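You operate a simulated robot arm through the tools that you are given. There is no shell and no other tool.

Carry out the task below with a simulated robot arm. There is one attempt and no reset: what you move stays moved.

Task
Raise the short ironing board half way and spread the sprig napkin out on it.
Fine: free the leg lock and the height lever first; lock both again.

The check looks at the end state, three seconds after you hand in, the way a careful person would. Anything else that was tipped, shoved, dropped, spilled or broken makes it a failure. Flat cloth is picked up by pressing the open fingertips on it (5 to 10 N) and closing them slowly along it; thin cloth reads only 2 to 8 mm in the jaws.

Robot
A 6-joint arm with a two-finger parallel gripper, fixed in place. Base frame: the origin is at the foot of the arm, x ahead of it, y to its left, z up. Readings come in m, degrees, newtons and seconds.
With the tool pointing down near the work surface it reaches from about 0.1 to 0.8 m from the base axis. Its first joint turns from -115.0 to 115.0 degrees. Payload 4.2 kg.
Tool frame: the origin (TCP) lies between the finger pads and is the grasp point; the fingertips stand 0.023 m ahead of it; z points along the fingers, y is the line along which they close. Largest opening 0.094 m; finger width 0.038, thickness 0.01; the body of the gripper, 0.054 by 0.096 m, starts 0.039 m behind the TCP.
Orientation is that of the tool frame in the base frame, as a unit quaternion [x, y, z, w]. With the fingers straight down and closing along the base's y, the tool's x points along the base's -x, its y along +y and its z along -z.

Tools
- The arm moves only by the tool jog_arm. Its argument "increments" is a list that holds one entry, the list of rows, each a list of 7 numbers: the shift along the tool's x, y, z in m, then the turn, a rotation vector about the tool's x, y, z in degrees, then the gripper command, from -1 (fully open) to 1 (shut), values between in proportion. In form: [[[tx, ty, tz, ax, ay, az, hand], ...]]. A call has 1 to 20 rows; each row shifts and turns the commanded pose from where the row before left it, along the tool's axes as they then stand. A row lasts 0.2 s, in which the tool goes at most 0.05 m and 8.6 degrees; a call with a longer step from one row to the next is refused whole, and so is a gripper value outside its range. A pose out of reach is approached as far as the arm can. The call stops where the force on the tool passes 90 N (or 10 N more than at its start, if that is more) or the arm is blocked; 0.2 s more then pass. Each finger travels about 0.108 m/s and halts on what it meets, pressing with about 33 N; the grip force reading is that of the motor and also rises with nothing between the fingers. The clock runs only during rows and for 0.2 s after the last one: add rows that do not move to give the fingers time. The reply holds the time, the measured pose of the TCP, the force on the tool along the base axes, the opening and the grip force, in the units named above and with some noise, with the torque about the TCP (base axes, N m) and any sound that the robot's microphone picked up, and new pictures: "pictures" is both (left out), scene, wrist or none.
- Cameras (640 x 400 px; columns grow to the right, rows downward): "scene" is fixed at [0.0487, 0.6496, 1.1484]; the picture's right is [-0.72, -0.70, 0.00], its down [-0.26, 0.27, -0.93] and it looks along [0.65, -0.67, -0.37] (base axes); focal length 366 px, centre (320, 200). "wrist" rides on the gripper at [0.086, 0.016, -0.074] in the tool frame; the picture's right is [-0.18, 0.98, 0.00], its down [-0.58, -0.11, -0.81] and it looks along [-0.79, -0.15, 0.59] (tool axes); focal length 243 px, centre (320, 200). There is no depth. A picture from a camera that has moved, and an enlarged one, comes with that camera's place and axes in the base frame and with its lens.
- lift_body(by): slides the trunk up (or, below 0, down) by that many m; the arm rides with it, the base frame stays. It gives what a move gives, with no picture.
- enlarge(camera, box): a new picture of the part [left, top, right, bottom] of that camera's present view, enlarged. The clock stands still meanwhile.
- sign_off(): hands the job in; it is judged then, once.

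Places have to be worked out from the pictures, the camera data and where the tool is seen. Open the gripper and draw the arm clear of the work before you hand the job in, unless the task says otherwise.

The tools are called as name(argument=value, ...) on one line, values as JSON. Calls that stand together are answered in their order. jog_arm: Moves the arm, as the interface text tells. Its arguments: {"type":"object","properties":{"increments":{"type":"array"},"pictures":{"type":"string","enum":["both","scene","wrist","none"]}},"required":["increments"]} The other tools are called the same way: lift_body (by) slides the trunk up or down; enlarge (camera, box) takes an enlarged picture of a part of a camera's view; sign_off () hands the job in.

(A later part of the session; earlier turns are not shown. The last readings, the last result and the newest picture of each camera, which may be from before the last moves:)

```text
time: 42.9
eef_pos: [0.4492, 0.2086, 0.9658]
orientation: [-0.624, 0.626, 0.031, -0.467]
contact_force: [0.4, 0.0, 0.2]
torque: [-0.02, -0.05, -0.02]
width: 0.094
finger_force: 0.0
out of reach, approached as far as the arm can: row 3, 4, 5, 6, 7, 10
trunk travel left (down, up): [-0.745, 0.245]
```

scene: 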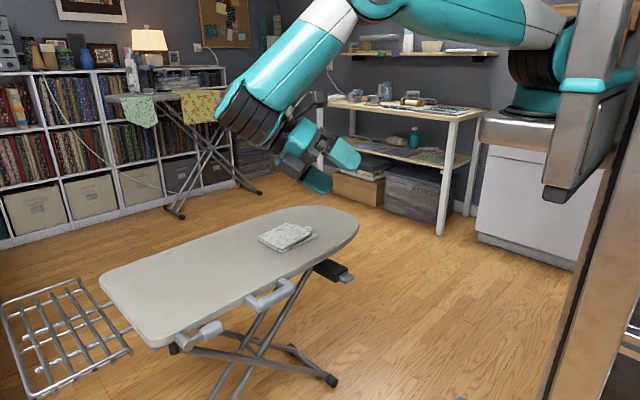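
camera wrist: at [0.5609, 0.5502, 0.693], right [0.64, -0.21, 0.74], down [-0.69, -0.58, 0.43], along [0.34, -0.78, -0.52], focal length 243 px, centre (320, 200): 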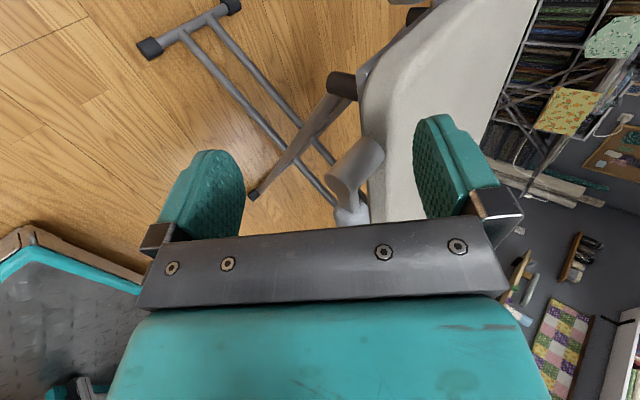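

The elbow is well up now. I'll un-pitch the tool at this closer position.

jog_arm(increments=[[[0, 0, 0, 6.0, -5.2, 0, -1], [0, 0, 0, 6.0, -5.2, 0, -1], [0, 0, 0, 6.0, -5.2, 0, -1], [0, 0, 0, 6.0, -5.2, 0, -1], [0, 0, 0, 6.0, -5.2, 0, -1], [0, 0, 0, 6.0, -5.2, 0, -1], [0, 0, 0, 6.0, -5.2, 0, -1], [0, 0, 0, 0, 0, 0, -1]]], pictures="scene")

```text
time: 44.7
eef_pos: [0.5929, 0.3761, 1.0081]
orientation: [-0.706, 0.708, -0.002, -0.002]
contact_force: [0.3, 0.5, 0.0]
torque: [0.02, -0.02, 0.03]
width: 0.094
finger_force: 0.0
out of reach, approached as far as the arm can: row 1, 2, 3, 4, 5, 6, 7
trunk travel left (down, up): [-0.745, 0.245]
```

scene: 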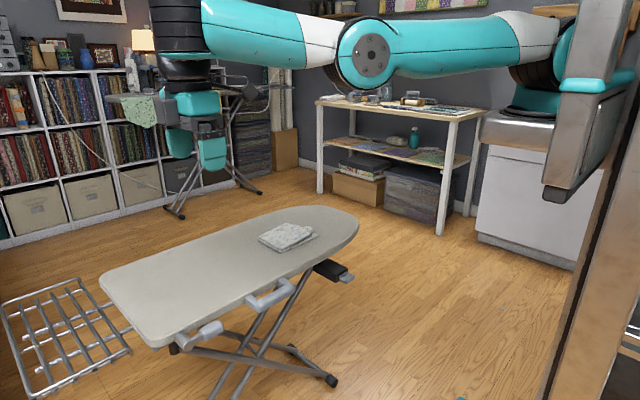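

The whole arm straightened again when I rotated about the TCP. I'll repeat the pitch to get the elbow up, but this time un-pitch about the wrist centre (TCP swinging outward), so only the wrist bends and the elbow stays up.

jog_arm(increments=[[[0, 0, 0, -6.0, 5.2, 0, -1], [0, 0, 0, -6.0, 5.2, 0, -1], [0, 0, 0, -6.0, 5.2, 0, -1], [0, 0, 0, -6.0, 5.2, 0, -1], [0, 0, 0, -6.0, 5.2, 0, -1], [0, 0, 0, -6.0, 5.2, 0, -1], [0, 0, 0, -6.0, 5.2, 0, -1], [0.0147, 0.0169, 0.0332, 0, 0, 0, -1], [0.0147, 0.0169, 0.0332, 0, 0, 0, -1], [0.0147, 0.0169, 0.0332, 0, 0, 0, -1], [0, 0, 0, 0, 0, 0, -1]]], pictures="none")

jog_arm(increments=[[[-0.0182, -0.0209, -0.002, 6.0, -5.2, 0, -1], [-0.0182, -0.0209, -0.002, 6.0, -5.2, 0, -1], [-0.0182, -0.0209, -0.002, 6.0, -5.2, 0, -1], [0, 0, 0, 0, 0, 0, -1]]], pictures="scene")

```text
time: 47.1
eef_pos: [0.4405, 0.2076, 0.9872]
orientation: [-0.623, 0.626, 0.031, -0.468]
contact_force: [-0.5, 0.0, 0.5]
torque: [-0.01, 0.0, 0.01]
width: 0.0941
finger_force: 0.2
out of reach, approached as far as the arm can: row 3, 4, 5, 6, 7, 10
trunk travel left (down, up): [-0.745, 0.245]
```

```text
time: 48.1
eef_pos: [0.5271, 0.2918, 0.9401]
orientation: [-0.68, 0.68, 0.018, -0.274]
contact_force: [0.5, -0.5, -0.6]
torque: [-0.02, 0.0, 0.03]
width: 0.0938
finger_force: 0.1
out of reach, approached as far as the arm can: row 1, 2, 3
trunk travel left (down, up): [-0.745, 0.245]
```

scene: 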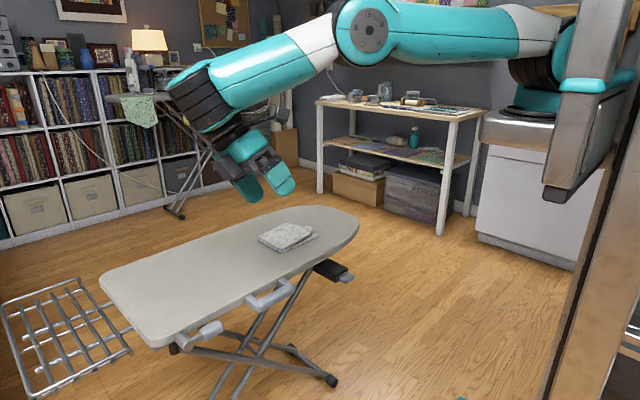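

The readings suggest the roll is near a limit here as well. I'll roll back to the neutral starting orientation and un-pitch there.

jog_arm(increments=[[[0, 0, 0, 0, 0, 8.6, -1], [0, 0, 0, 0, 0, 8.6, -1], [0, 0, 0, 0, 0, 8.6, -1], [0, 0, 0, 0, 0, 8.6, -1], [0, 0, 0, 0, 0, 8.6, -1], [0, 0, 0, 0, 0, 8.6, -1], [0, 0, 0, 0, 0, 8.6, -1], [0, 0, 0, 0, 0, 8.6, -1], [0, 0, 0, 0, 0, 8.6, -1], [0, 0, 0, 0, 0, 8.6, -1], [0, 0, 0, 0, 0, 4, -1], [0, 0, 0, -5.2, -6, 0, -1], [0, 0, 0, 0, 0, 0, -1]]], pictures="scene")

```text
time: 50.9
eef_pos: [0.5477, 0.3159, 0.9418]
orientation: [0.001, 0.978, -0.137, -0.155]
contact_force: [-0.3, -0.1, 0.1]
torque: [-0.03, -0.03, -0.03]
width: 0.0944
finger_force: 0.1
out of reach, approached as far as the arm can: row 12
trunk travel left (down, up): [-0.745, 0.245]
```

scene: 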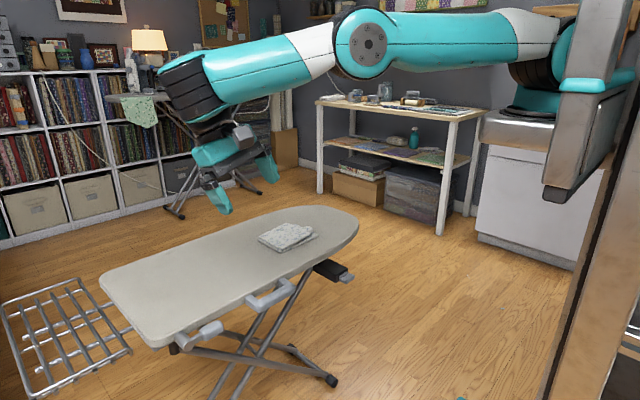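

Rolling is free, so a different joint is blocking the un-pitch. I'll probe small single-axis moves in free space to see which directions are available.

jog_arm(increments=[[[0, 0, 0, 3, 0, 0, -1], [0, 0, 0, -3, 0, 0, -1], [0, 0, 0, 0, 3, 0, -1], [0, 0, 0, 0, -3, 0, -1], [0.01, 0, 0, 0, 0, 0, -1], [-0.01, 0, 0, 0, 0, 0, -1], [0, 0.01, 0, 0, 0, 0, -1], [0, -0.01, 0, 0, 0, 0, -1], [0, 0, 0.01, 0, 0, 0, -1], [0, 0, -0.01, 0, 0, 0, -1]]], pictures="none")

```text
time: 53.1
eef_pos: [0.5516, 0.3204, 0.941]
orientation: [0.0, 0.978, -0.136, -0.156]
contact_force: [-0.2, 0.1, 0.6]
torque: [0.03, -0.02, 0.02]
width: 0.0939
finger_force: 0.1
out of reach, approached as far as the arm can: row 5
trunk travel left (down, up): [-0.745, 0.245]
```

Only moving inward (-x) is refused, which fits a near-straight elbow needing too large a joint step per row. I'll try many small inward steps.

jog_arm(increments=[[[0.002, 0, 0, 0, 0, 0, -1], [0.002, 0, 0, 0, 0, 0, -1], [0.002, 0, 0, 0, 0, 0, -1], [0.002, 0, 0, 0, 0, 0, -1], [0.002, 0, 0, 0, 0, 0, -1], [0.003, 0, 0, 0, 0, 0, -1], [0.003, 0, 0, 0, 0, 0, -1], [0.003, 0, 0, 0, 0, 0, -1], [0.003, 0, 0, 0, 0, 0, -1], [0.003, 0, 0, 0, 0, 0, -1], [0.004, 0, 0, 0, 0, 0, -1], [0.004, 0, 0, 0, 0, 0, -1], [0.004, 0, 0, 0, 0, 0, -1], [0.004, 0, 0, 0, 0, 0, -1], [0.005, 0, 0, 0, 0, 0, -1], [0.005, 0, 0, 0, 0, 0, -1], [0.005, 0, 0, 0, 0, 0, -1], [0.005, 0, 0, 0, 0, 0, -1]]], pictures="scene")

```text
time: 56.9
eef_pos: [0.5087, 0.3436, 0.9631]
orientation: [0.0, 0.978, -0.139, -0.156]
contact_force: [0.4, 0.5, 0.0]
torque: [0.0, 0.0, -0.02]
width: 0.0941
finger_force: 0.1
out of reach, approached as far as the arm can: row 7, 9, 11, 13, 15, 16, 18
trunk travel left (down, up): [-0.745, 0.245]
```

scene: 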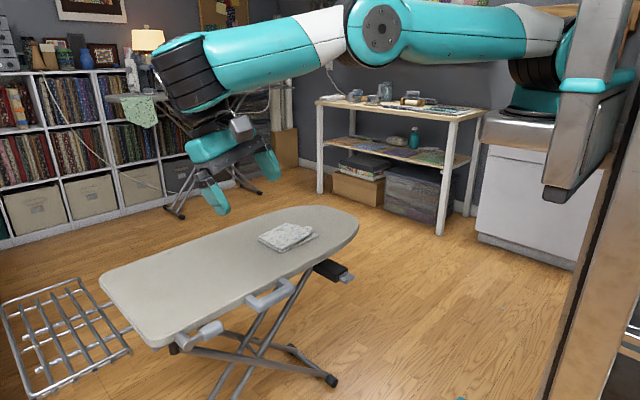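

Inward motion does progress in small steps. I'll continue with small radial inward steps so the elbow folds up and the arm leaves the stretched posture.

jog_arm(increments=[[[0.0019, -0.0013, 0.001, 0, 0, 0, -1], [0.0019, -0.0013, 0.001, 0, 0, 0, -1], [0.0019, -0.0013, 0.001, 0, 0, 0, -1], [0.0019, -0.0013, 0.001, 0, 0, 0, -1], [0.0019, -0.0013, 0.001, 0, 0, 0, -1], [0.0019, -0.0013, 0.001, 0, 0, 0, -1], [0.0019, -0.0013, 0.001, 0, 0, 0, -1], [0.0019, -0.0013, 0.001, 0, 0, 0, -1], [0.0027, -0.0018, 0.0014, 0, 0, 0, -1], [0.0027, -0.0018, 0.0014, 0, 0, 0, -1], [0.0027, -0.0018, 0.0014, 0, 0, 0, -1], [0.0027, -0.0018, 0.0014, 0, 0, 0, -1], [0.0027, -0.0018, 0.0014, 0, 0, 0, -1], [0.0027, -0.0018, 0.0014, 0, 0, 0, -1], [0.0038, -0.0025, 0.002, 0, 0, 0, -1], [0.0038, -0.0025, 0.002, 0, 0, 0, -1], [0.0038, -0.0025, 0.002, 0, 0, 0, -1], [0.0038, -0.0025, 0.002, 0, 0, 0, -1], [0.0038, -0.0025, 0.002, 0, 0, 0, -1], [0.0038, -0.0025, 0.002, 0, 0, 0, -1]]], pictures="scene")

```text
time: 61.1
eef_pos: [0.5087, 0.3455, 0.9624]
orientation: [0.001, 0.978, -0.138, -0.155]
contact_force: [-0.5, -0.5, -0.1]
torque: [-0.02, 0.0, 0.04]
width: 0.0942
finger_force: 0.0
out of reach, approached as far as the arm can: row 2, 4, 6, 8, 9, 10, 11, 12, 13, 14, 15, 16, 17, 18, 19, 20
trunk travel left (down, up): [-0.745, 0.245]
```

scene: 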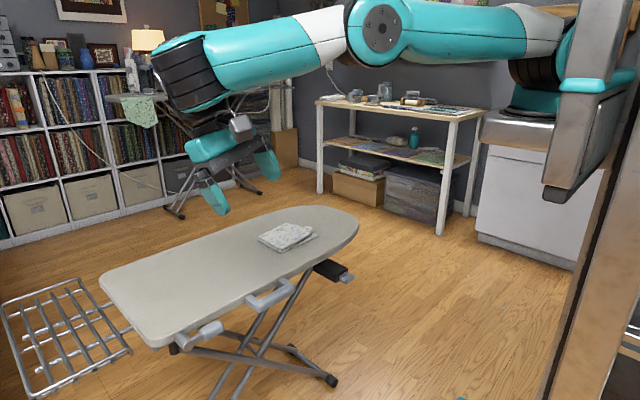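

The symptoms fit the forearm-roll joint having wound up about a full turn to its limit during my earlier reorientation. I'll unwind it by rotating the tool rigidly about the forearm axis (down → -y side → up → +y side → down) in free air.

jog_arm(increments=[[[-0.0136, -0.0206, -0.0018, 6.91, -4.71, 1.67, -1], [-0.0136, -0.0206, -0.0018, 6.91, -4.71, 1.67, -1], [-0.0136, -0.0206, -0.0018, 6.91, -4.71, 1.67, -1], [-0.0136, -0.0206, -0.0018, 6.91, -4.71, 1.67, -1], [-0.0136, -0.0206, -0.0018, 6.91, -4.71, 1.67, -1], [-0.0136, -0.0206, -0.0018, 6.91, -4.71, 1.67, -1], [-0.0136, -0.0206, -0.0018, 6.91, -4.71, 1.67, -1], [-0.0136, -0.0206, -0.0018, 6.91, -4.71, 1.67, -1], [0, 0, 0, 0, 0, 0, -1]]], pictures="scene")

```text
time: 63.1
eef_pos: [0.5055, 0.102, 1.0224]
orientation: [-0.005, 0.797, -0.573, 0.191]
contact_force: [0.2, 0.5, -0.7]
torque: [-0.02, 0.01, 0.01]
width: 0.0941
finger_force: 0.0
out of reach, approached as far as the arm can: row 2, 3, 4, 5, 6, 7, 8
trunk travel left (down, up): [-0.745, 0.245]
```

scene: 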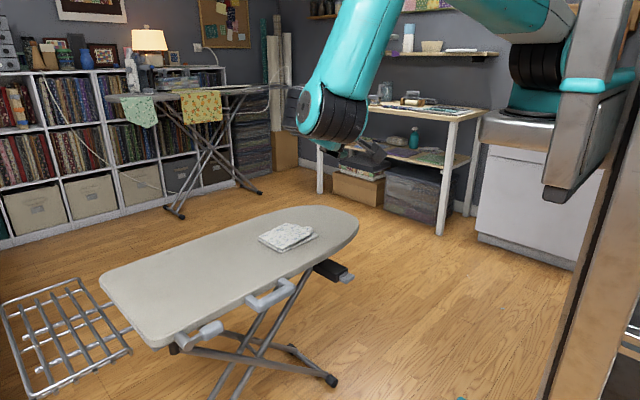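

The elbow popped well up, and the forearm is now steep with the tool pointing to -y. I'll continue unwinding by yawing the tool about the vertical from -y through +x toward +y, pivoting about the wrist.

jog_arm(increments=[[[-0.0228, 0.008, -0.0017, -2.54, -7.79, -2.3, -1], [-0.0228, 0.008, -0.0017, -2.54, -7.79, -2.3, -1], [-0.0228, 0.008, -0.0017, -2.54, -7.79, -2.3, -1], [-0.0228, 0.008, -0.0017, -2.54, -7.79, -2.3, -1], [-0.0228, 0.008, -0.0017, -2.54, -7.79, -2.3, -1], [-0.0228, 0.008, -0.0017, -2.54, -7.79, -2.3, -1], [-0.0228, 0.008, -0.0017, -2.54, -7.79, -2.3, -1], [-0.0228, 0.008, -0.0017, -2.54, -7.79, -2.3, -1], [-0.0228, 0.008, -0.0017, -2.54, -7.79, -2.3, -1], [-0.0228, 0.008, -0.0017, -2.54, -7.79, -2.3, -1], [0, 0, 0, 0, 0, 0, -1]]], pictures="scene")

```text
time: 65.5
eef_pos: [0.6124, 0.2963, 1.0207]
orientation: [-0.544, 0.584, -0.293, 0.526]
contact_force: [0.2, -0.1, -0.3]
torque: [0.0, -0.01, -0.01]
width: 0.094
finger_force: 0.1
trunk travel left (down, up): [-0.745, 0.245]
```

scene: 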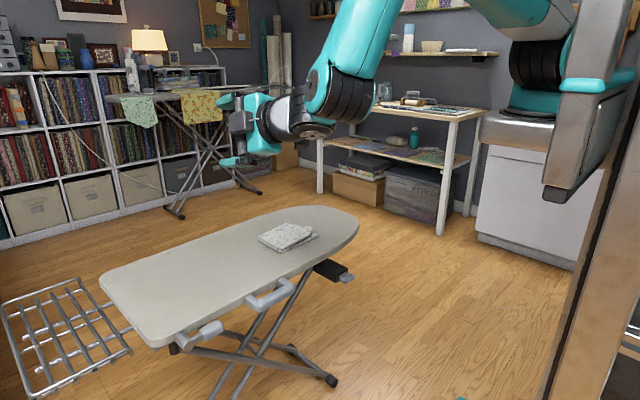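

Now everything is reachable: the elbow is up, and the tool points forward and 16° down with a vertical closing axis, which is what I wanted. I'll trim the yaw and back off in x.

jog_arm(increments=[[[0, 0, -0.03, 2.04, 6.3, 1.89, -1], [0, 0, -0.03, 2.04, 6.3, 1.89, -1], [-0.025, 0, -0.025, 0, 0, 0, -1], [-0.025, 0, -0.02, 0, 0, 0, -1], [0, 0, 0, 0, 0, 0, -1]]], pictures="none")

```text
time: 66.9
eef_pos: [0.5402, 0.3155, 1.0532]
orientation: [-0.457, 0.654, -0.375, 0.471]
contact_force: [0.6, 0.4, -0.9]
torque: [0.0, 0.05, -0.01]
width: 0.0941
finger_force: 0.0
trunk travel left (down, up): [-0.745, 0.245]
stopped in row 5: the arm was blocked; the commanded pose is now the measured one
```

The call says the arm was blocked on the last row. I'll look at the scene before going on.

enlarge(camera="scene", box=[0, 0, 640, 400])

jog_arm(increments=[[[0, 0, 0, 0, 0, 0, -1]]], pictures="wrist")

```text
1.00 times, centred on (320, 200) of scene (not enlarged: the box is as wide or as high as the picture)
camera zoom: at [0.0487, 0.6496, 1.1484], right [-0.72, -0.7, 0.0], down [-0.26, 0.27, -0.93], along [0.65, -0.67, -0.37], focal length 366 px, centre (320, 200)
```

zoom: 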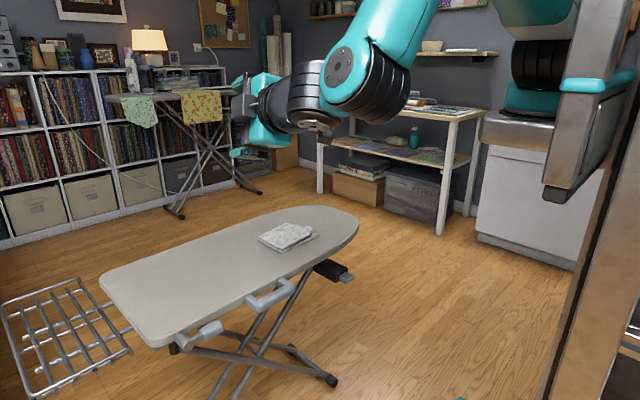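

```text
time: 67.3
eef_pos: [0.5383, 0.3159, 1.0546]
orientation: [-0.457, 0.654, -0.374, 0.471]
contact_force: [0.4, -0.6, -0.3]
torque: [-0.01, -0.01, -0.01]
width: 0.0938
finger_force: 0.1
trunk travel left (down, up): [-0.745, 0.245]
camera wrist: at [0.4512, 0.2425, 1.0352], right [-0.22, 0.47, -0.86], down [-0.67, 0.57, 0.48], along [0.71, 0.67, 0.19], focal length 243 px, centre (320, 200)
```

wrist: 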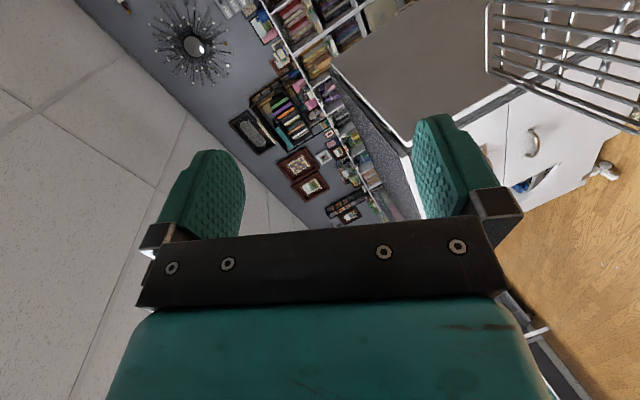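

The tool now points along +x, pitched 16° down, with a small roll left over. I'll trim the roll and lower the trunk so the tool descends in front of the board (tips at x≈0.56, clear of the fittings).

jog_arm(increments=[[[0, 0, 0, 0, 0, -8.2, -1], [0, 0, 0, 0, 0, -8.2, -1], [0, 0, 0, 0, 0, 0, -1]]], pictures="none")

lift_body(by=-0.3)

jog_arm(increments=[[[0, 0, 0, 0, 0, 0, -1]]], pictures="both")

```text
time: 68.1
eef_pos: [0.5384, 0.3153, 1.0529]
orientation: [-0.547, 0.581, -0.438, 0.414]
contact_force: [-0.5, -0.1, -0.2]
torque: [0.02, 0.04, -0.03]
width: 0.0939
finger_force: 0.0
trunk travel left (down, up): [-0.745, 0.245]
```

```text
time: 71.1
eef_pos: [0.5377, 0.3152, 0.754]
orientation: [-0.545, 0.582, -0.438, 0.414]
contact_force: [0.0, 0.2, 0.3]
torque: [-0.01, 0.01, -0.01]
width: 0.094
finger_force: 0.2
trunk travel left (down, up): [-0.445, 0.545]
```

```text
time: 71.5
eef_pos: [0.5386, 0.3147, 0.7538]
orientation: [-0.546, 0.582, -0.438, 0.414]
contact_force: [-0.2, -0.7, -0.6]
torque: [-0.01, 0.0, 0.0]
width: 0.094
finger_force: 0.1
trunk travel left (down, up): [-0.445, 0.545]
camera wrist: at [0.4568, 0.2344, 0.7582], right [-0.26, 0.2, -0.94], down [-0.71, 0.62, 0.33], along [0.66, 0.75, -0.02], focal length 243 px, centre (320, 200)
```

scene: 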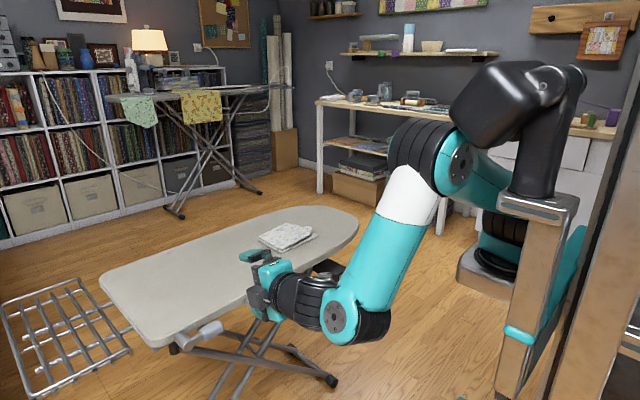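
wrist: 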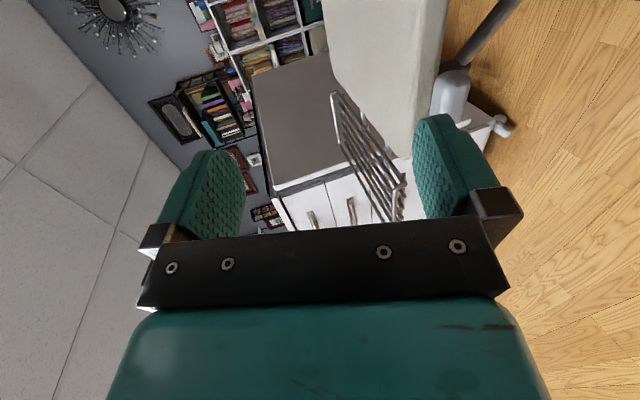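

The view is clear and the elbow had simply been touching the robot's head column, so I'll avoid folding in further. I'll lower the trunk a little more and move sideways to pre-grasp the leg-lock paddle near (0.636, 0.369, 0.612).

lift_body(by=-0.11)

jog_arm(increments=[[[-0.02, 0, 0, 0, 0, 0, -1], [-0.02, 0, 0, 0, 0, 0, -1], [-0.019, 0, 0, 0, 0, 0, -1], [0, 0, 0, 0, 0, 0, -1]]], pictures="both")

enlarge(camera="wrist", box=[220, 0, 620, 230])

enlarge(camera="scene", box=[130, 220, 370, 380])

```text
time: 72.9
eef_pos: [0.538, 0.3165, 0.6443]
orientation: [-0.546, 0.582, -0.437, 0.414]
contact_force: [0.7, -0.1, -0.5]
torque: [0.0, 0.01, -0.03]
width: 0.094
finger_force: 0.0
trunk travel left (down, up): [-0.335, 0.655]
```

```text
time: 73.9
eef_pos: [0.542, 0.3746, 0.6438]
orientation: [-0.546, 0.582, -0.438, 0.414]
contact_force: [0.6, -0.5, 0.6]
torque: [0.03, 0.01, 0.01]
width: 0.0941
finger_force: 0.0
trunk travel left (down, up): [-0.335, 0.655]
camera wrist: at [0.4603, 0.2931, 0.6487], right [-0.26, 0.2, -0.94], down [-0.71, 0.62, 0.33], along [0.66, 0.75, -0.02], focal length 243 px, centre (320, 200)
```

scene: 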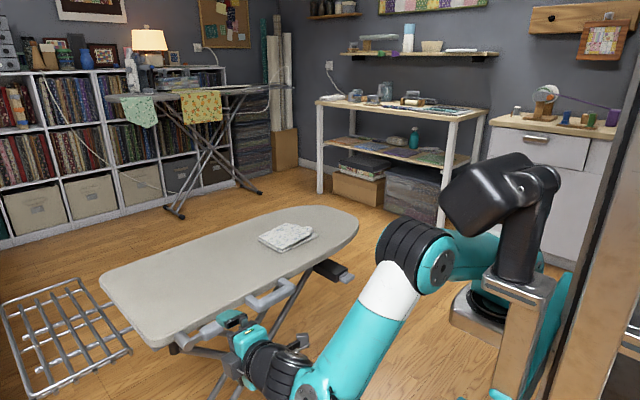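
wrist: 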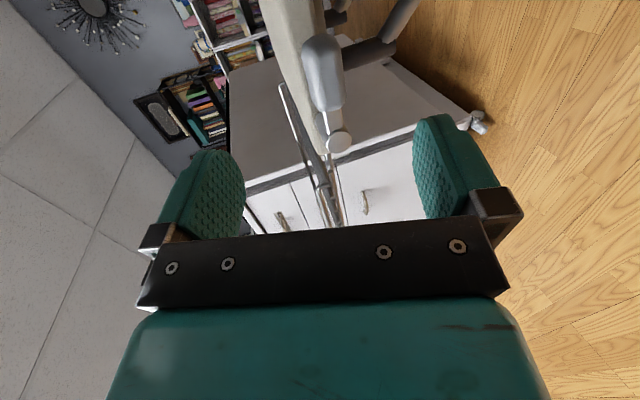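

```text
1.60 times, centred on (420, 115) of wrist
camera zoom: at [0.4603, 0.2931, 0.6487], right [-0.26, 0.2, -0.94], down [-0.71, 0.62, 0.33], along [0.66, 0.75, -0.02], focal length 388 px, centre (160, 336)
```

zoom: 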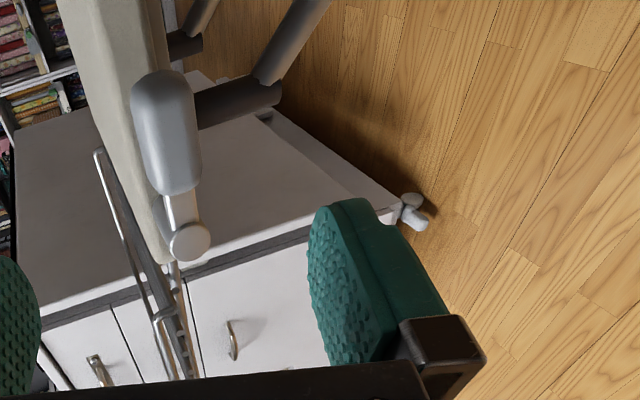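

```text
2.50 times, centred on (250, 300) of scene
camera zoom: at [0.0487, 0.6496, 1.1484], right [-0.72, -0.7, 0.0], down [-0.26, 0.27, -0.93], along [0.65, -0.67, -0.37], focal length 916 px, centre (495, -50)
```

zoom: 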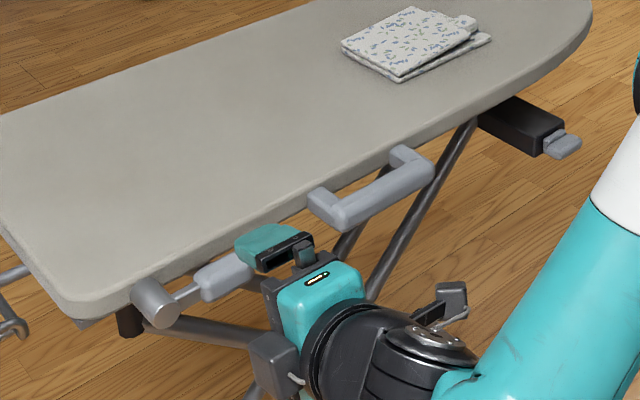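

This view confirms the paddle at about (0.636, 0.366, 0.613) and the pivot at y≈0.423. I'll narrow the jaws and move in so the fingers straddle the paddle, stopping short of the board edge.

jog_arm(increments=[[[0.002, 0.002, 0.01, 0, 0, 0, -0.15], [0.002, 0.002, 0.01, 0, 0, 0, -0.15], [0, 0, 0.012, 0, 0, 0, -0.15], [0, 0, 0.012, 0, 0, 0, -0.15], [0, 0, 0.01, 0, 0, 0, -0.15], [0, 0, 0.01, 0, 0, 0, -0.15], [0, 0, 0.008, 0, 0, 0, -0.15], [0, 0, 0, 0, 0, 0, -0.15]]], pictures="both")

enlarge(camera="wrist", box=[220, 20, 460, 230])

enlarge(camera="scene", box=[150, 270, 290, 370])

```text
time: 75.7
eef_pos: [0.6098, 0.3668, 0.6211]
orientation: [-0.546, 0.582, -0.438, 0.414]
contact_force: [-0.1, 1.1, -0.1]
torque: [0.02, -0.01, 0.01]
width: 0.0542
finger_force: 0.1
trunk travel left (down, up): [-0.335, 0.655]
camera wrist: at [0.5279, 0.2853, 0.6246], right [-0.26, 0.2, -0.94], down [-0.71, 0.62, 0.33], along [0.66, 0.75, -0.02], focal length 243 px, centre (320, 200)
```

scene: 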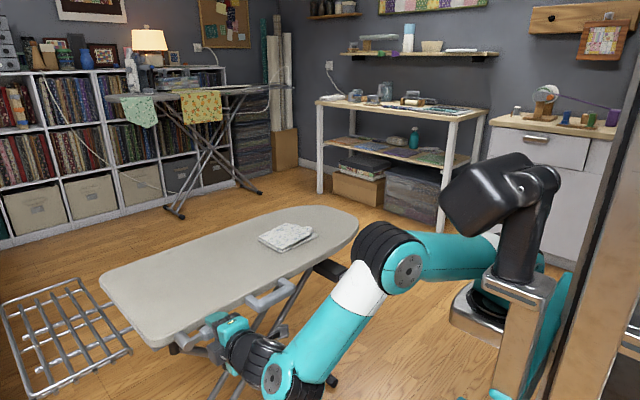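
wrist: 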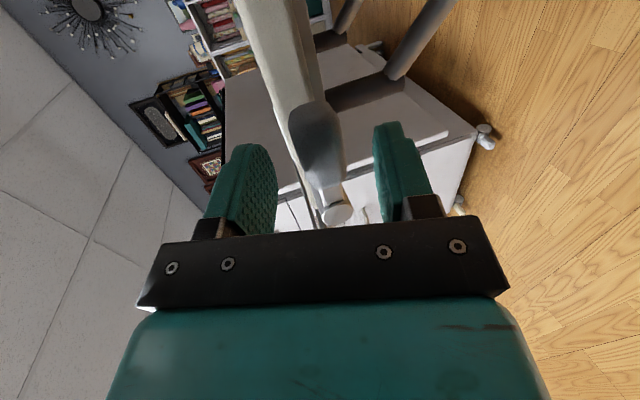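

```text
1.90 times, centred on (340, 125) of wrist
camera zoom: at [0.5279, 0.2853, 0.6246], right [-0.26, 0.2, -0.94], down [-0.71, 0.62, 0.33], along [0.66, 0.75, -0.02], focal length 462 px, centre (282, 343)
```

zoom: 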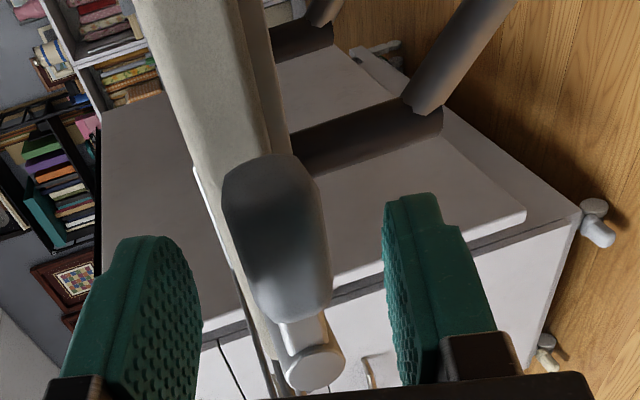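

```text
4.00 times, centred on (220, 320) of scene
camera zoom: at [0.0487, 0.6496, 1.1484], right [-0.72, -0.7, 0.0], down [-0.26, 0.27, -0.93], along [0.65, -0.67, -0.37], focal length 1465 px, centre (720, -280)
```

zoom: 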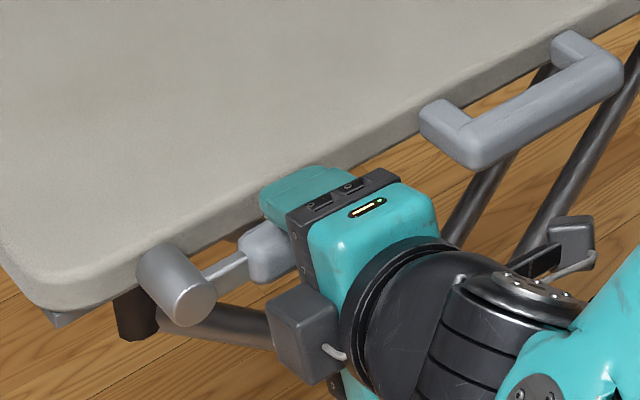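

The paddle sits between the fingers. I'll go in another 12 mm and close on it.

jog_arm(increments=[[[0, 0, 0.006, 0, 0, 0, -0.15], [0, 0, 0.006, 0, 0, 0, -0.15], [0, 0, 0, 0, 0, 0, 0.2], [0, 0, 0, 0, 0, 0, 0.5], [0, 0, 0, 0, 0, 0, 0.8], [0, 0, 0, 0, 0, 0, 0.8]]], pictures="wrist")

```text
time: 77.1
eef_pos: [0.6223, 0.3666, 0.6174]
orientation: [-0.547, 0.582, -0.438, 0.413]
contact_force: [0.9, -0.3, -0.1]
torque: [-0.06, -0.88, -0.01]
width: 0.0308
finger_force: 44.8
trunk travel left (down, up): [-0.335, 0.655]
camera wrist: at [0.5398, 0.2848, 0.6212], right [-0.26, 0.2, -0.94], down [-0.71, 0.62, 0.33], along [0.66, 0.75, -0.02], focal length 243 px, centre (320, 200)
```

wrist: 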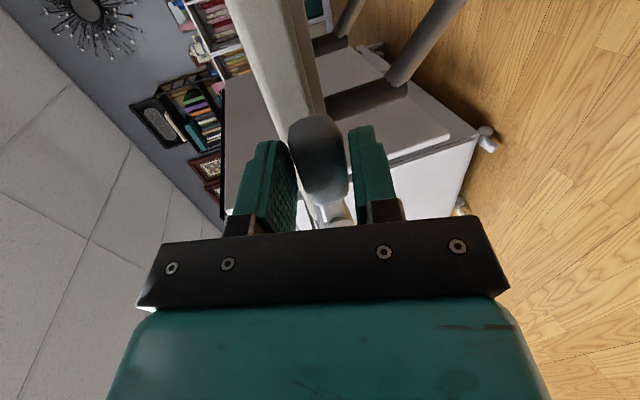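

I have the paddle at width 31 mm. I'll try turning it downward by 6° first and read the reaction.

jog_arm(increments=[[[-0.0003, 0.0057, 0.0016, -0.37, -1.64, 5.76, 0.8], [0, 0, 0, 0, 0, 0, 0.8]]], pictures="none")

```text
time: 77.7
eef_pos: [0.6211, 0.3666, 0.6112]
orientation: [-0.524, 0.604, -0.407, 0.442]
contact_force: [1.6, -2.5, -0.1]
torque: [-0.04, -0.97, 0.3]
width: 0.0309
finger_force: 45.3
trunk travel left (down, up): [-0.335, 0.655]
```

It moved almost freely, with about 2.5 N. I'll continue down to about 30°.

jog_arm(increments=[[[-0.0003, 0.0057, 0.0016, -0.37, -1.64, 5.76, 0.8], [-0.0003, 0.0057, 0.0016, -0.37, -1.64, 5.76, 0.8], [-0.0003, 0.0057, 0.0016, -0.37, -1.64, 5.76, 0.8], [-0.0003, 0.0057, 0.0016, -0.37, -1.64, 5.76, 0.8], [0, 0, 0, 0, 0, 0, 0.8]]], pictures="both")

enlarge(camera="scene", box=[150, 270, 290, 370])

```text
time: 78.9
eef_pos: [0.621, 0.3724, 0.5877]
orientation: [-0.42, 0.677, -0.272, 0.54]
contact_force: [-14.7, -18.7, -9.0]
torque: [0.04, -0.59, -0.62]
width: 0.0308
finger_force: 45.1
trunk travel left (down, up): [-0.335, 0.655]
camera wrist: at [0.5394, 0.2997, 0.5506], right [-0.26, 0.65, -0.72], down [-0.71, 0.38, 0.6], along [0.66, 0.66, 0.36], focal length 243 px, centre (320, 200)
```

scene: 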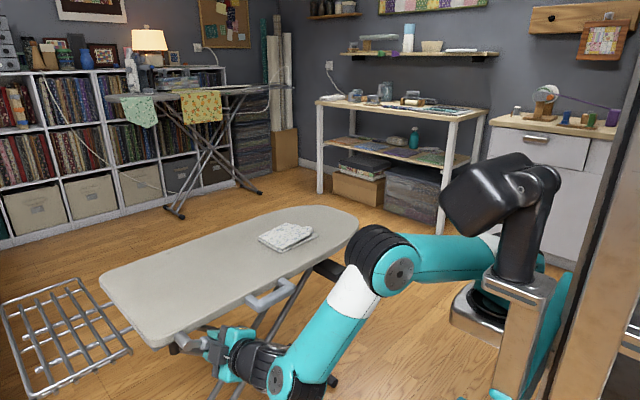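
wrist: 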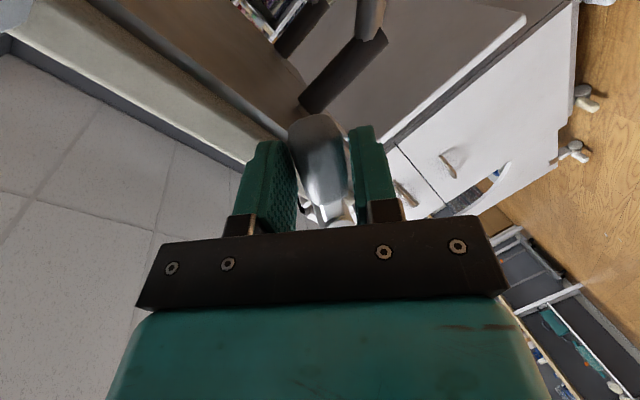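

```text
4.00 times, centred on (220, 320) of scene
camera zoom: at [0.0487, 0.6496, 1.1484], right [-0.72, -0.7, 0.0], down [-0.26, 0.27, -0.93], along [0.65, -0.67, -0.37], focal length 1465 px, centre (720, -280)
```

zoom: 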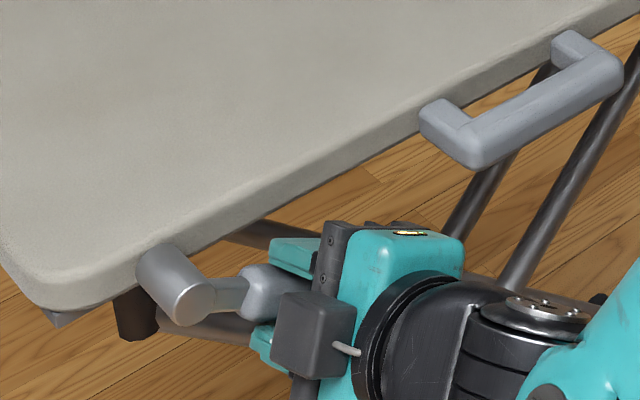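

The lever follows, now about 27° down, with some internal force from my pivot estimate. I'll loosen to a caging grip and continue turning.

jog_arm(increments=[[[0, 0, 0, 0, 0, 0, 0.22], [0, 0, 0, 0, 0, 0, 0.22], [-0.0003, 0.0057, 0.0016, -0.37, -1.64, 5.76, 0.22], [-0.0003, 0.0057, 0.0016, -0.37, -1.64, 5.76, 0.22], [-0.0003, 0.0057, 0.0016, -0.37, -1.64, 5.76, 0.22], [-0.0003, 0.0057, 0.0016, -0.37, -1.64, 5.76, 0.22], [-0.0003, 0.0057, 0.0016, -0.37, -1.64, 5.76, 0.22], [0, 0, 0, 0, 0, 0, 0.22]]], pictures="wrist")

enlarge(camera="scene", box=[150, 270, 290, 370])

```text
time: 80.7
eef_pos: [0.6209, 0.3955, 0.5678]
orientation: [-0.265, 0.723, -0.087, 0.632]
contact_force: [-0.1, 0.3, 1.5]
torque: [-0.04, 0.0, 0.01]
width: 0.0368
finger_force: 0.4
trunk travel left (down, up): [-0.335, 0.655]
camera wrist: at [0.5397, 0.35, 0.4993], right [-0.26, 0.92, -0.29], down [-0.71, 0.03, 0.71], along [0.66, 0.39, 0.64], focal length 243 px, centre (320, 200)
```

wrist: 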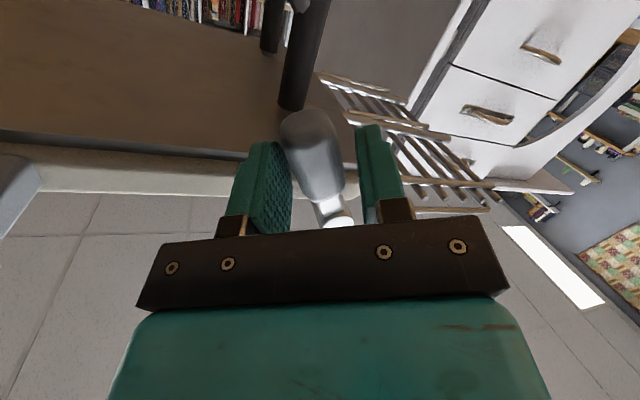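

```text
4.00 times, centred on (220, 320) of scene
camera zoom: at [0.0487, 0.6496, 1.1484], right [-0.72, -0.7, 0.0], down [-0.26, 0.27, -0.93], along [0.65, -0.67, -0.37], focal length 1465 px, centre (720, -280)
```

zoom: 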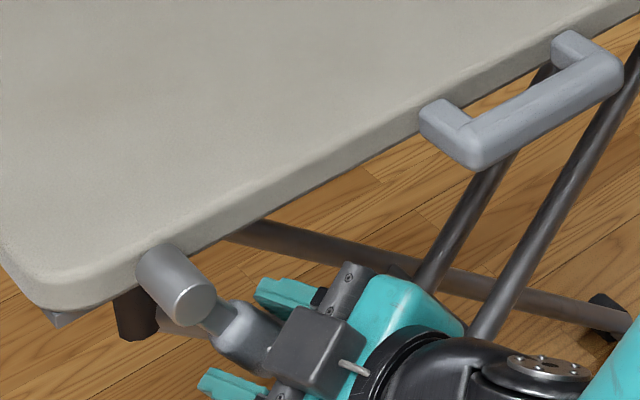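

The caging works with almost no force, and the lever is at about 57°. I'll continue to about 90°, watching for a stop.

jog_arm(increments=[[[-0.0003, 0.0057, 0.0016, -0.37, -1.64, 5.76, 0.22], [-0.0003, 0.0057, 0.0016, -0.37, -1.64, 5.76, 0.22], [-0.0003, 0.0057, 0.0016, -0.37, -1.64, 5.76, 0.22], [-0.0003, 0.0057, 0.0016, -0.37, -1.64, 5.76, 0.22], [-0.0003, 0.0057, 0.0016, -0.37, -1.64, 5.76, 0.22], [0, 0, 0, 0, 0, 0, 0.22]]], pictures="wrist")

enlarge(camera="scene", box=[150, 270, 290, 370])

```text
time: 82.0
eef_pos: [0.6301, 0.4077, 0.5707]
orientation: [-0.093, 0.713, 0.067, 0.692]
contact_force: [-0.5, -67.0, 25.5]
torque: [-2.19, 0.03, -1.82]
width: 0.0709
finger_force: 33.2
trunk travel left (down, up): [-0.335, 0.655]
stopped in row 6: the force on the tool passed its limit at 91 N (the readings are from after the stop); the commanded pose is now the measured one
camera wrist: at [0.5518, 0.4041, 0.4867], right [-0.22, 0.96, 0.15], down [-0.75, -0.26, 0.61], along [0.63, 0.02, 0.78], focal length 243 px, centre (320, 200)
```

wrist: 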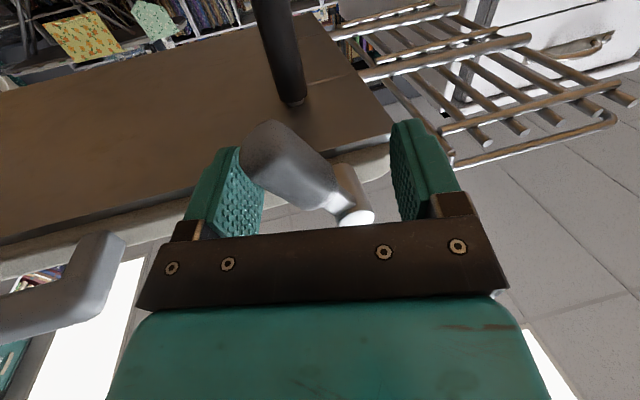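

```text
4.00 times, centred on (220, 320) of scene
camera zoom: at [0.0487, 0.6496, 1.1484], right [-0.72, -0.7, 0.0], down [-0.26, 0.27, -0.93], along [0.65, -0.67, -0.37], focal length 1465 px, centre (720, -280)
```

zoom: 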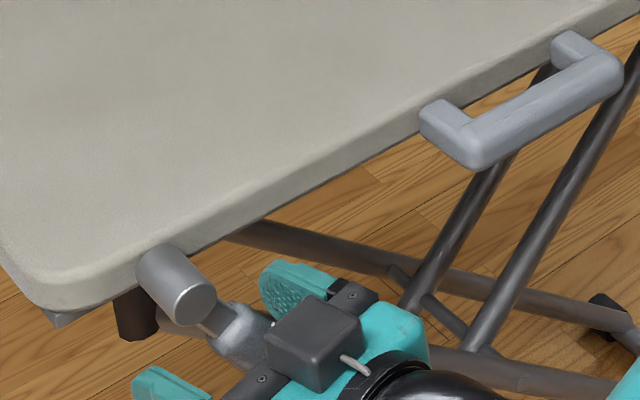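

The lever hit its end stop at about 60–65° and my rotation overran it. I'll back the rotation off and open the fingers to relieve the force.

jog_arm(increments=[[[0.0003, -0.0057, -0.0016, 0.37, 1.64, -5.76, 0.0], [0.0003, -0.0057, -0.0016, 0.37, 1.64, -5.76, -0.3], [0.0003, -0.0057, -0.0016, 0.37, 1.64, -5.76, -0.5], [0, 0, 0, 0, 0, 0, -0.5]]], pictures="wrist")

enlarge(camera="scene", box=[150, 270, 290, 370])

```text
time: 83.0
eef_pos: [0.6246, 0.3994, 0.5702]
orientation: [-0.2, 0.722, -0.035, 0.661]
contact_force: [0.1, -0.4, 0.2]
torque: [-0.01, -0.02, 0.01]
width: 0.0703
finger_force: 0.0
trunk travel left (down, up): [-0.335, 0.655]
camera wrist: at [0.5444, 0.3694, 0.492], right [-0.23, 0.96, -0.14], down [-0.73, -0.08, 0.68], along [0.64, 0.26, 0.72], focal length 243 px, centre (320, 200)
```

wrist: 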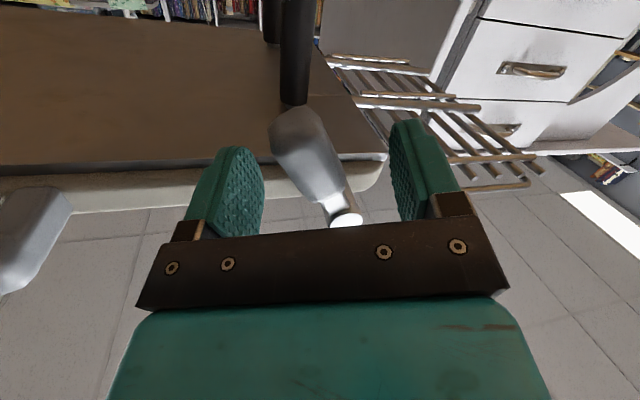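

```text
4.00 times, centred on (220, 320) of scene
camera zoom: at [0.0487, 0.6496, 1.1484], right [-0.72, -0.7, 0.0], down [-0.26, 0.27, -0.93], along [0.65, -0.67, -0.37], focal length 1465 px, centre (720, -280)
```

zoom: 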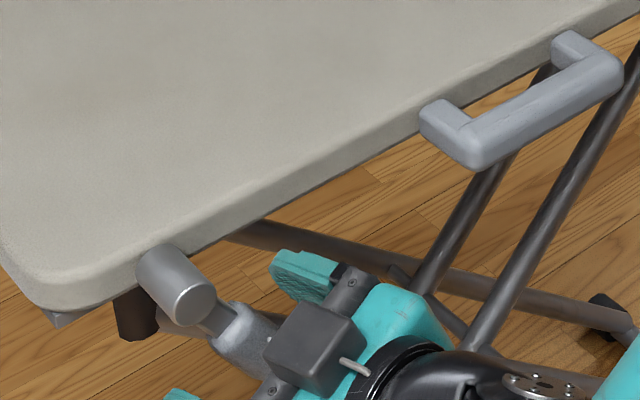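

The force is released and the lever stays at the freed position, about 60° down. I'll retract straight back, then roll the tool level again.

jog_arm(increments=[[[0, 0, -0.02, 0, 0, 0, -1], [0, 0, -0.02, 0, 0, 0, -1], [0, 0, -0.02, 0, 0, 0, -1], [0, 0, -0.02, 0, 0, 0, -1], [0, 0, 0, 0.52, 2.29, -8.06, -1], [0, 0, 0, 0.52, 2.29, -8.06, -1], [0, 0, 0, 0.52, 2.29, -8.06, -1], [0, 0, 0, 0.52, 2.29, -8.06, -1], [0, 0, 0, 0.52, 2.29, -8.06, -1], [0, 0, 0, 0.52, 2.29, -8.06, -1], [0, 0, 0, 0.52, 2.29, -8.06, -1], [0, 0, 0, 0.52, 2.29, -8.06, -1], [0, 0, 0, 0, 0, 0, -1]]], pictures="both")

enlarge(camera="scene", box=[150, 270, 290, 370])

```text
time: 85.8
eef_pos: [0.5476, 0.3823, 0.5794]
orientation: [-0.523, 0.593, -0.435, 0.431]
contact_force: [0.7, -0.2, -0.6]
torque: [0.02, 0.03, -0.05]
width: 0.0944
finger_force: 0.0
trunk travel left (down, up): [-0.335, 0.655]
camera wrist: at [0.4638, 0.303, 0.5773], right [-0.23, 0.26, -0.94], down [-0.7, 0.62, 0.34], along [0.67, 0.74, 0.04], focal length 243 px, centre (320, 200)
```

scene: 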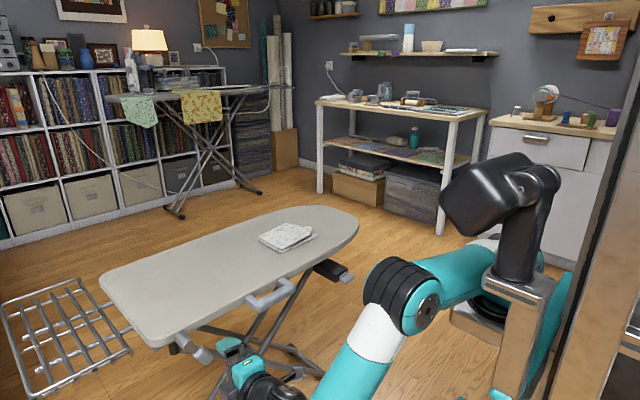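
wrist: 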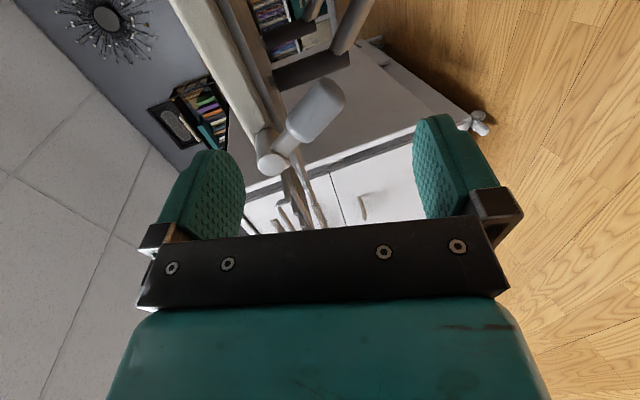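

```text
4.00 times, centred on (220, 320) of scene
camera zoom: at [0.0487, 0.6496, 1.1484], right [-0.72, -0.7, 0.0], down [-0.26, 0.27, -0.93], along [0.65, -0.67, -0.37], focal length 1465 px, centre (720, -280)
```

zoom: 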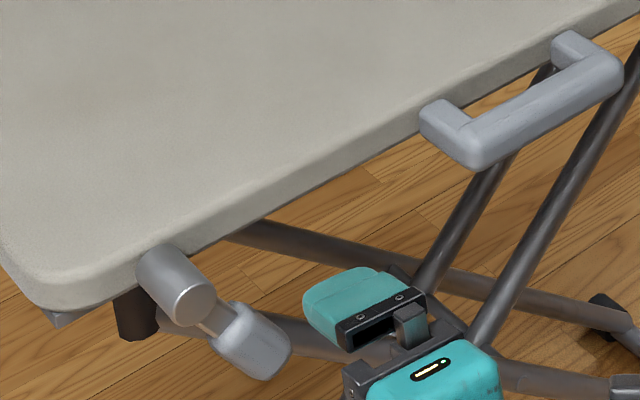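

The leg lock is free, with its paddle hanging about 60° down. Next is the height lever: I'll raise the trunk for arm room, then sweep along -y in front of the board toward (0.54, -0.10, 0.52).

lift_body(by=0.14)

jog_arm(increments=[[[0.0357, 0.0112, 0.0051, 0, 0, 0, -1], [0.0357, 0.0112, 0.0051, 0, 0, 0, -1], [0.0357, 0.0112, 0.0051, 0, 0, 0, -1], [0.0357, 0.0112, 0.0051, 0, 0, 0, -1], [0.0357, 0.0112, 0.0051, 0, 0, 0, -1], [0.0357, 0.0112, 0.0051, 0, 0, 0, -1], [0.0357, 0.0112, 0.0051, 0, 0, 0, -1], [0, 0, 0, 0, 0, 0, -1]]], pictures="both")

```text
time: 87.4
eef_pos: [0.547, 0.3832, 0.7202]
orientation: [-0.523, 0.593, -0.435, 0.432]
contact_force: [0.1, -0.5, 0.4]
torque: [-0.01, 0.02, 0.02]
width: 0.0939
finger_force: 0.0
trunk travel left (down, up): [-0.475, 0.515]
```

```text
time: 89.2
eef_pos: [0.5417, 0.1377, 0.6207]
orientation: [-0.523, 0.594, -0.434, 0.431]
contact_force: [0.3, 0.4, -0.5]
torque: [-0.04, -0.01, -0.03]
width: 0.0941
finger_force: 0.1
trunk travel left (down, up): [-0.475, 0.515]
camera wrist: at [0.4578, 0.0571, 0.619], right [-0.23, 0.26, -0.94], down [-0.7, 0.62, 0.34], along [0.67, 0.74, 0.04], focal length 243 px, centre (320, 200)
```

scene: 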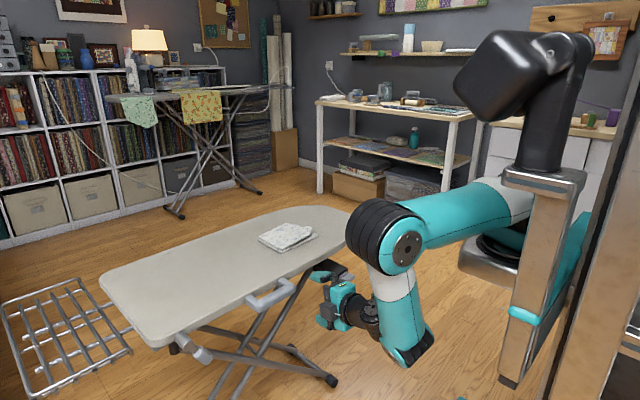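
wrist: 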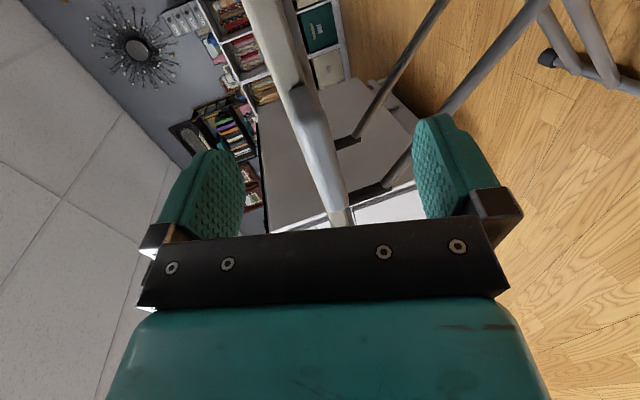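

Good, all reachable. I'll continue to the height lever.

jog_arm(increments=[[[0.0357, 0.0112, 0.0041, 0, 0, 0, -1], [0.0357, 0.0112, 0.0041, 0, 0, 0, -1], [0.0357, 0.0112, 0.0041, 0, 0, 0, -1], [0.0357, 0.0112, 0.0041, 0, 0, 0, -1], [0.0357, 0.0112, 0.0041, 0, 0, 0, -1], [0.0357, 0.0112, 0.0041, 0, 0, 0, -1], [0, 0, 0, 0, 0, 0, -1]]], pictures="both")

enlarge(camera="wrist", box=[220, 0, 460, 230])

enlarge(camera="scene", box=[290, 230, 390, 310])

```text
time: 90.8
eef_pos: [0.4789, -0.04, 0.5318]
orientation: [-0.522, 0.593, -0.435, 0.431]
contact_force: [-0.1, -0.3, -0.4]
torque: [-0.01, 0.01, -0.02]
width: 0.0939
finger_force: 0.1
out of reach, approached as far as the arm can: row 2, 3, 4, 5
trunk travel left (down, up): [-0.475, 0.515]
camera wrist: at [0.3957, -0.1204, 0.5305], right [-0.23, 0.26, -0.94], down [-0.7, 0.62, 0.34], along [0.67, 0.74, 0.04], focal length 243 px, centre (320, 200)
```

scene: 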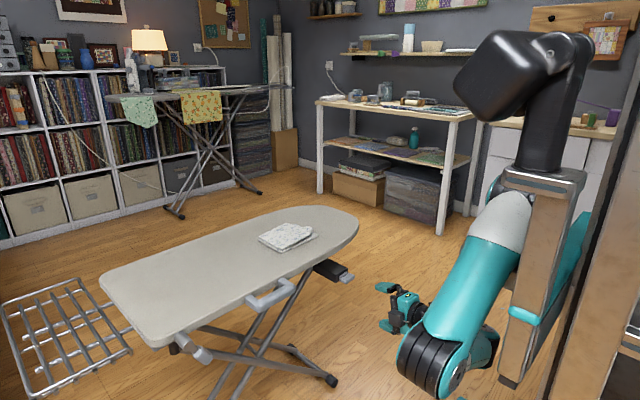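
wrist: 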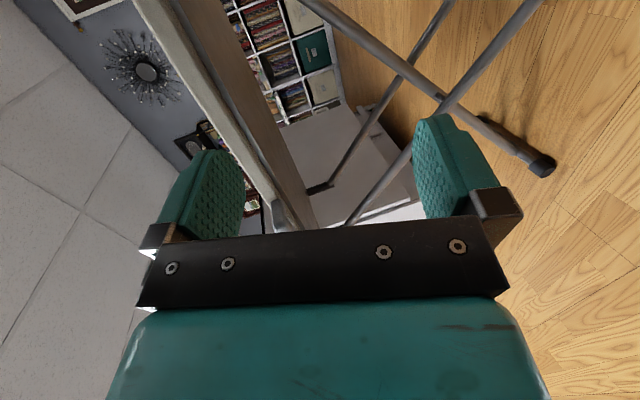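

```text
1.74 times, centred on (340, 115) of wrist
camera zoom: at [0.3957, -0.1204, 0.5305], right [-0.23, 0.26, -0.94], down [-0.7, 0.62, 0.34], along [0.67, 0.74, 0.04], focal length 422 px, centre (285, 348)
```

zoom: 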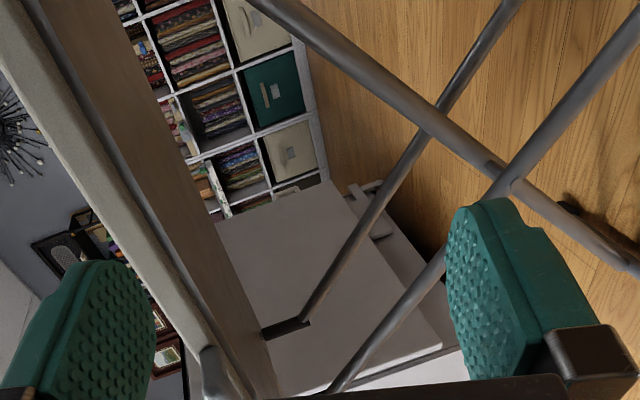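

```text
5.00 times, centred on (340, 270) of scene
camera zoom: at [0.0487, 0.6496, 1.1484], right [-0.72, -0.7, 0.0], down [-0.26, 0.27, -0.93], along [0.65, -0.67, -0.37], focal length 1832 px, centre (220, -150)
```

zoom: 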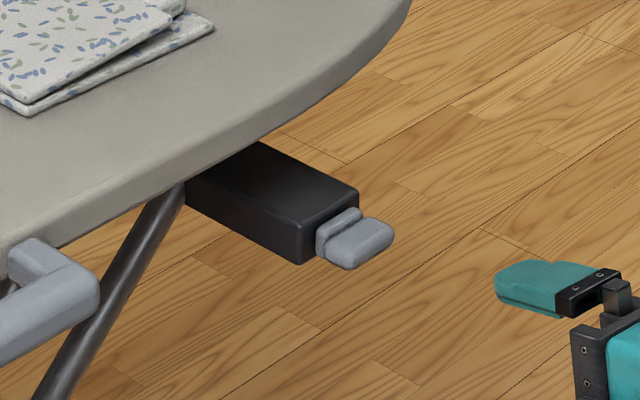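

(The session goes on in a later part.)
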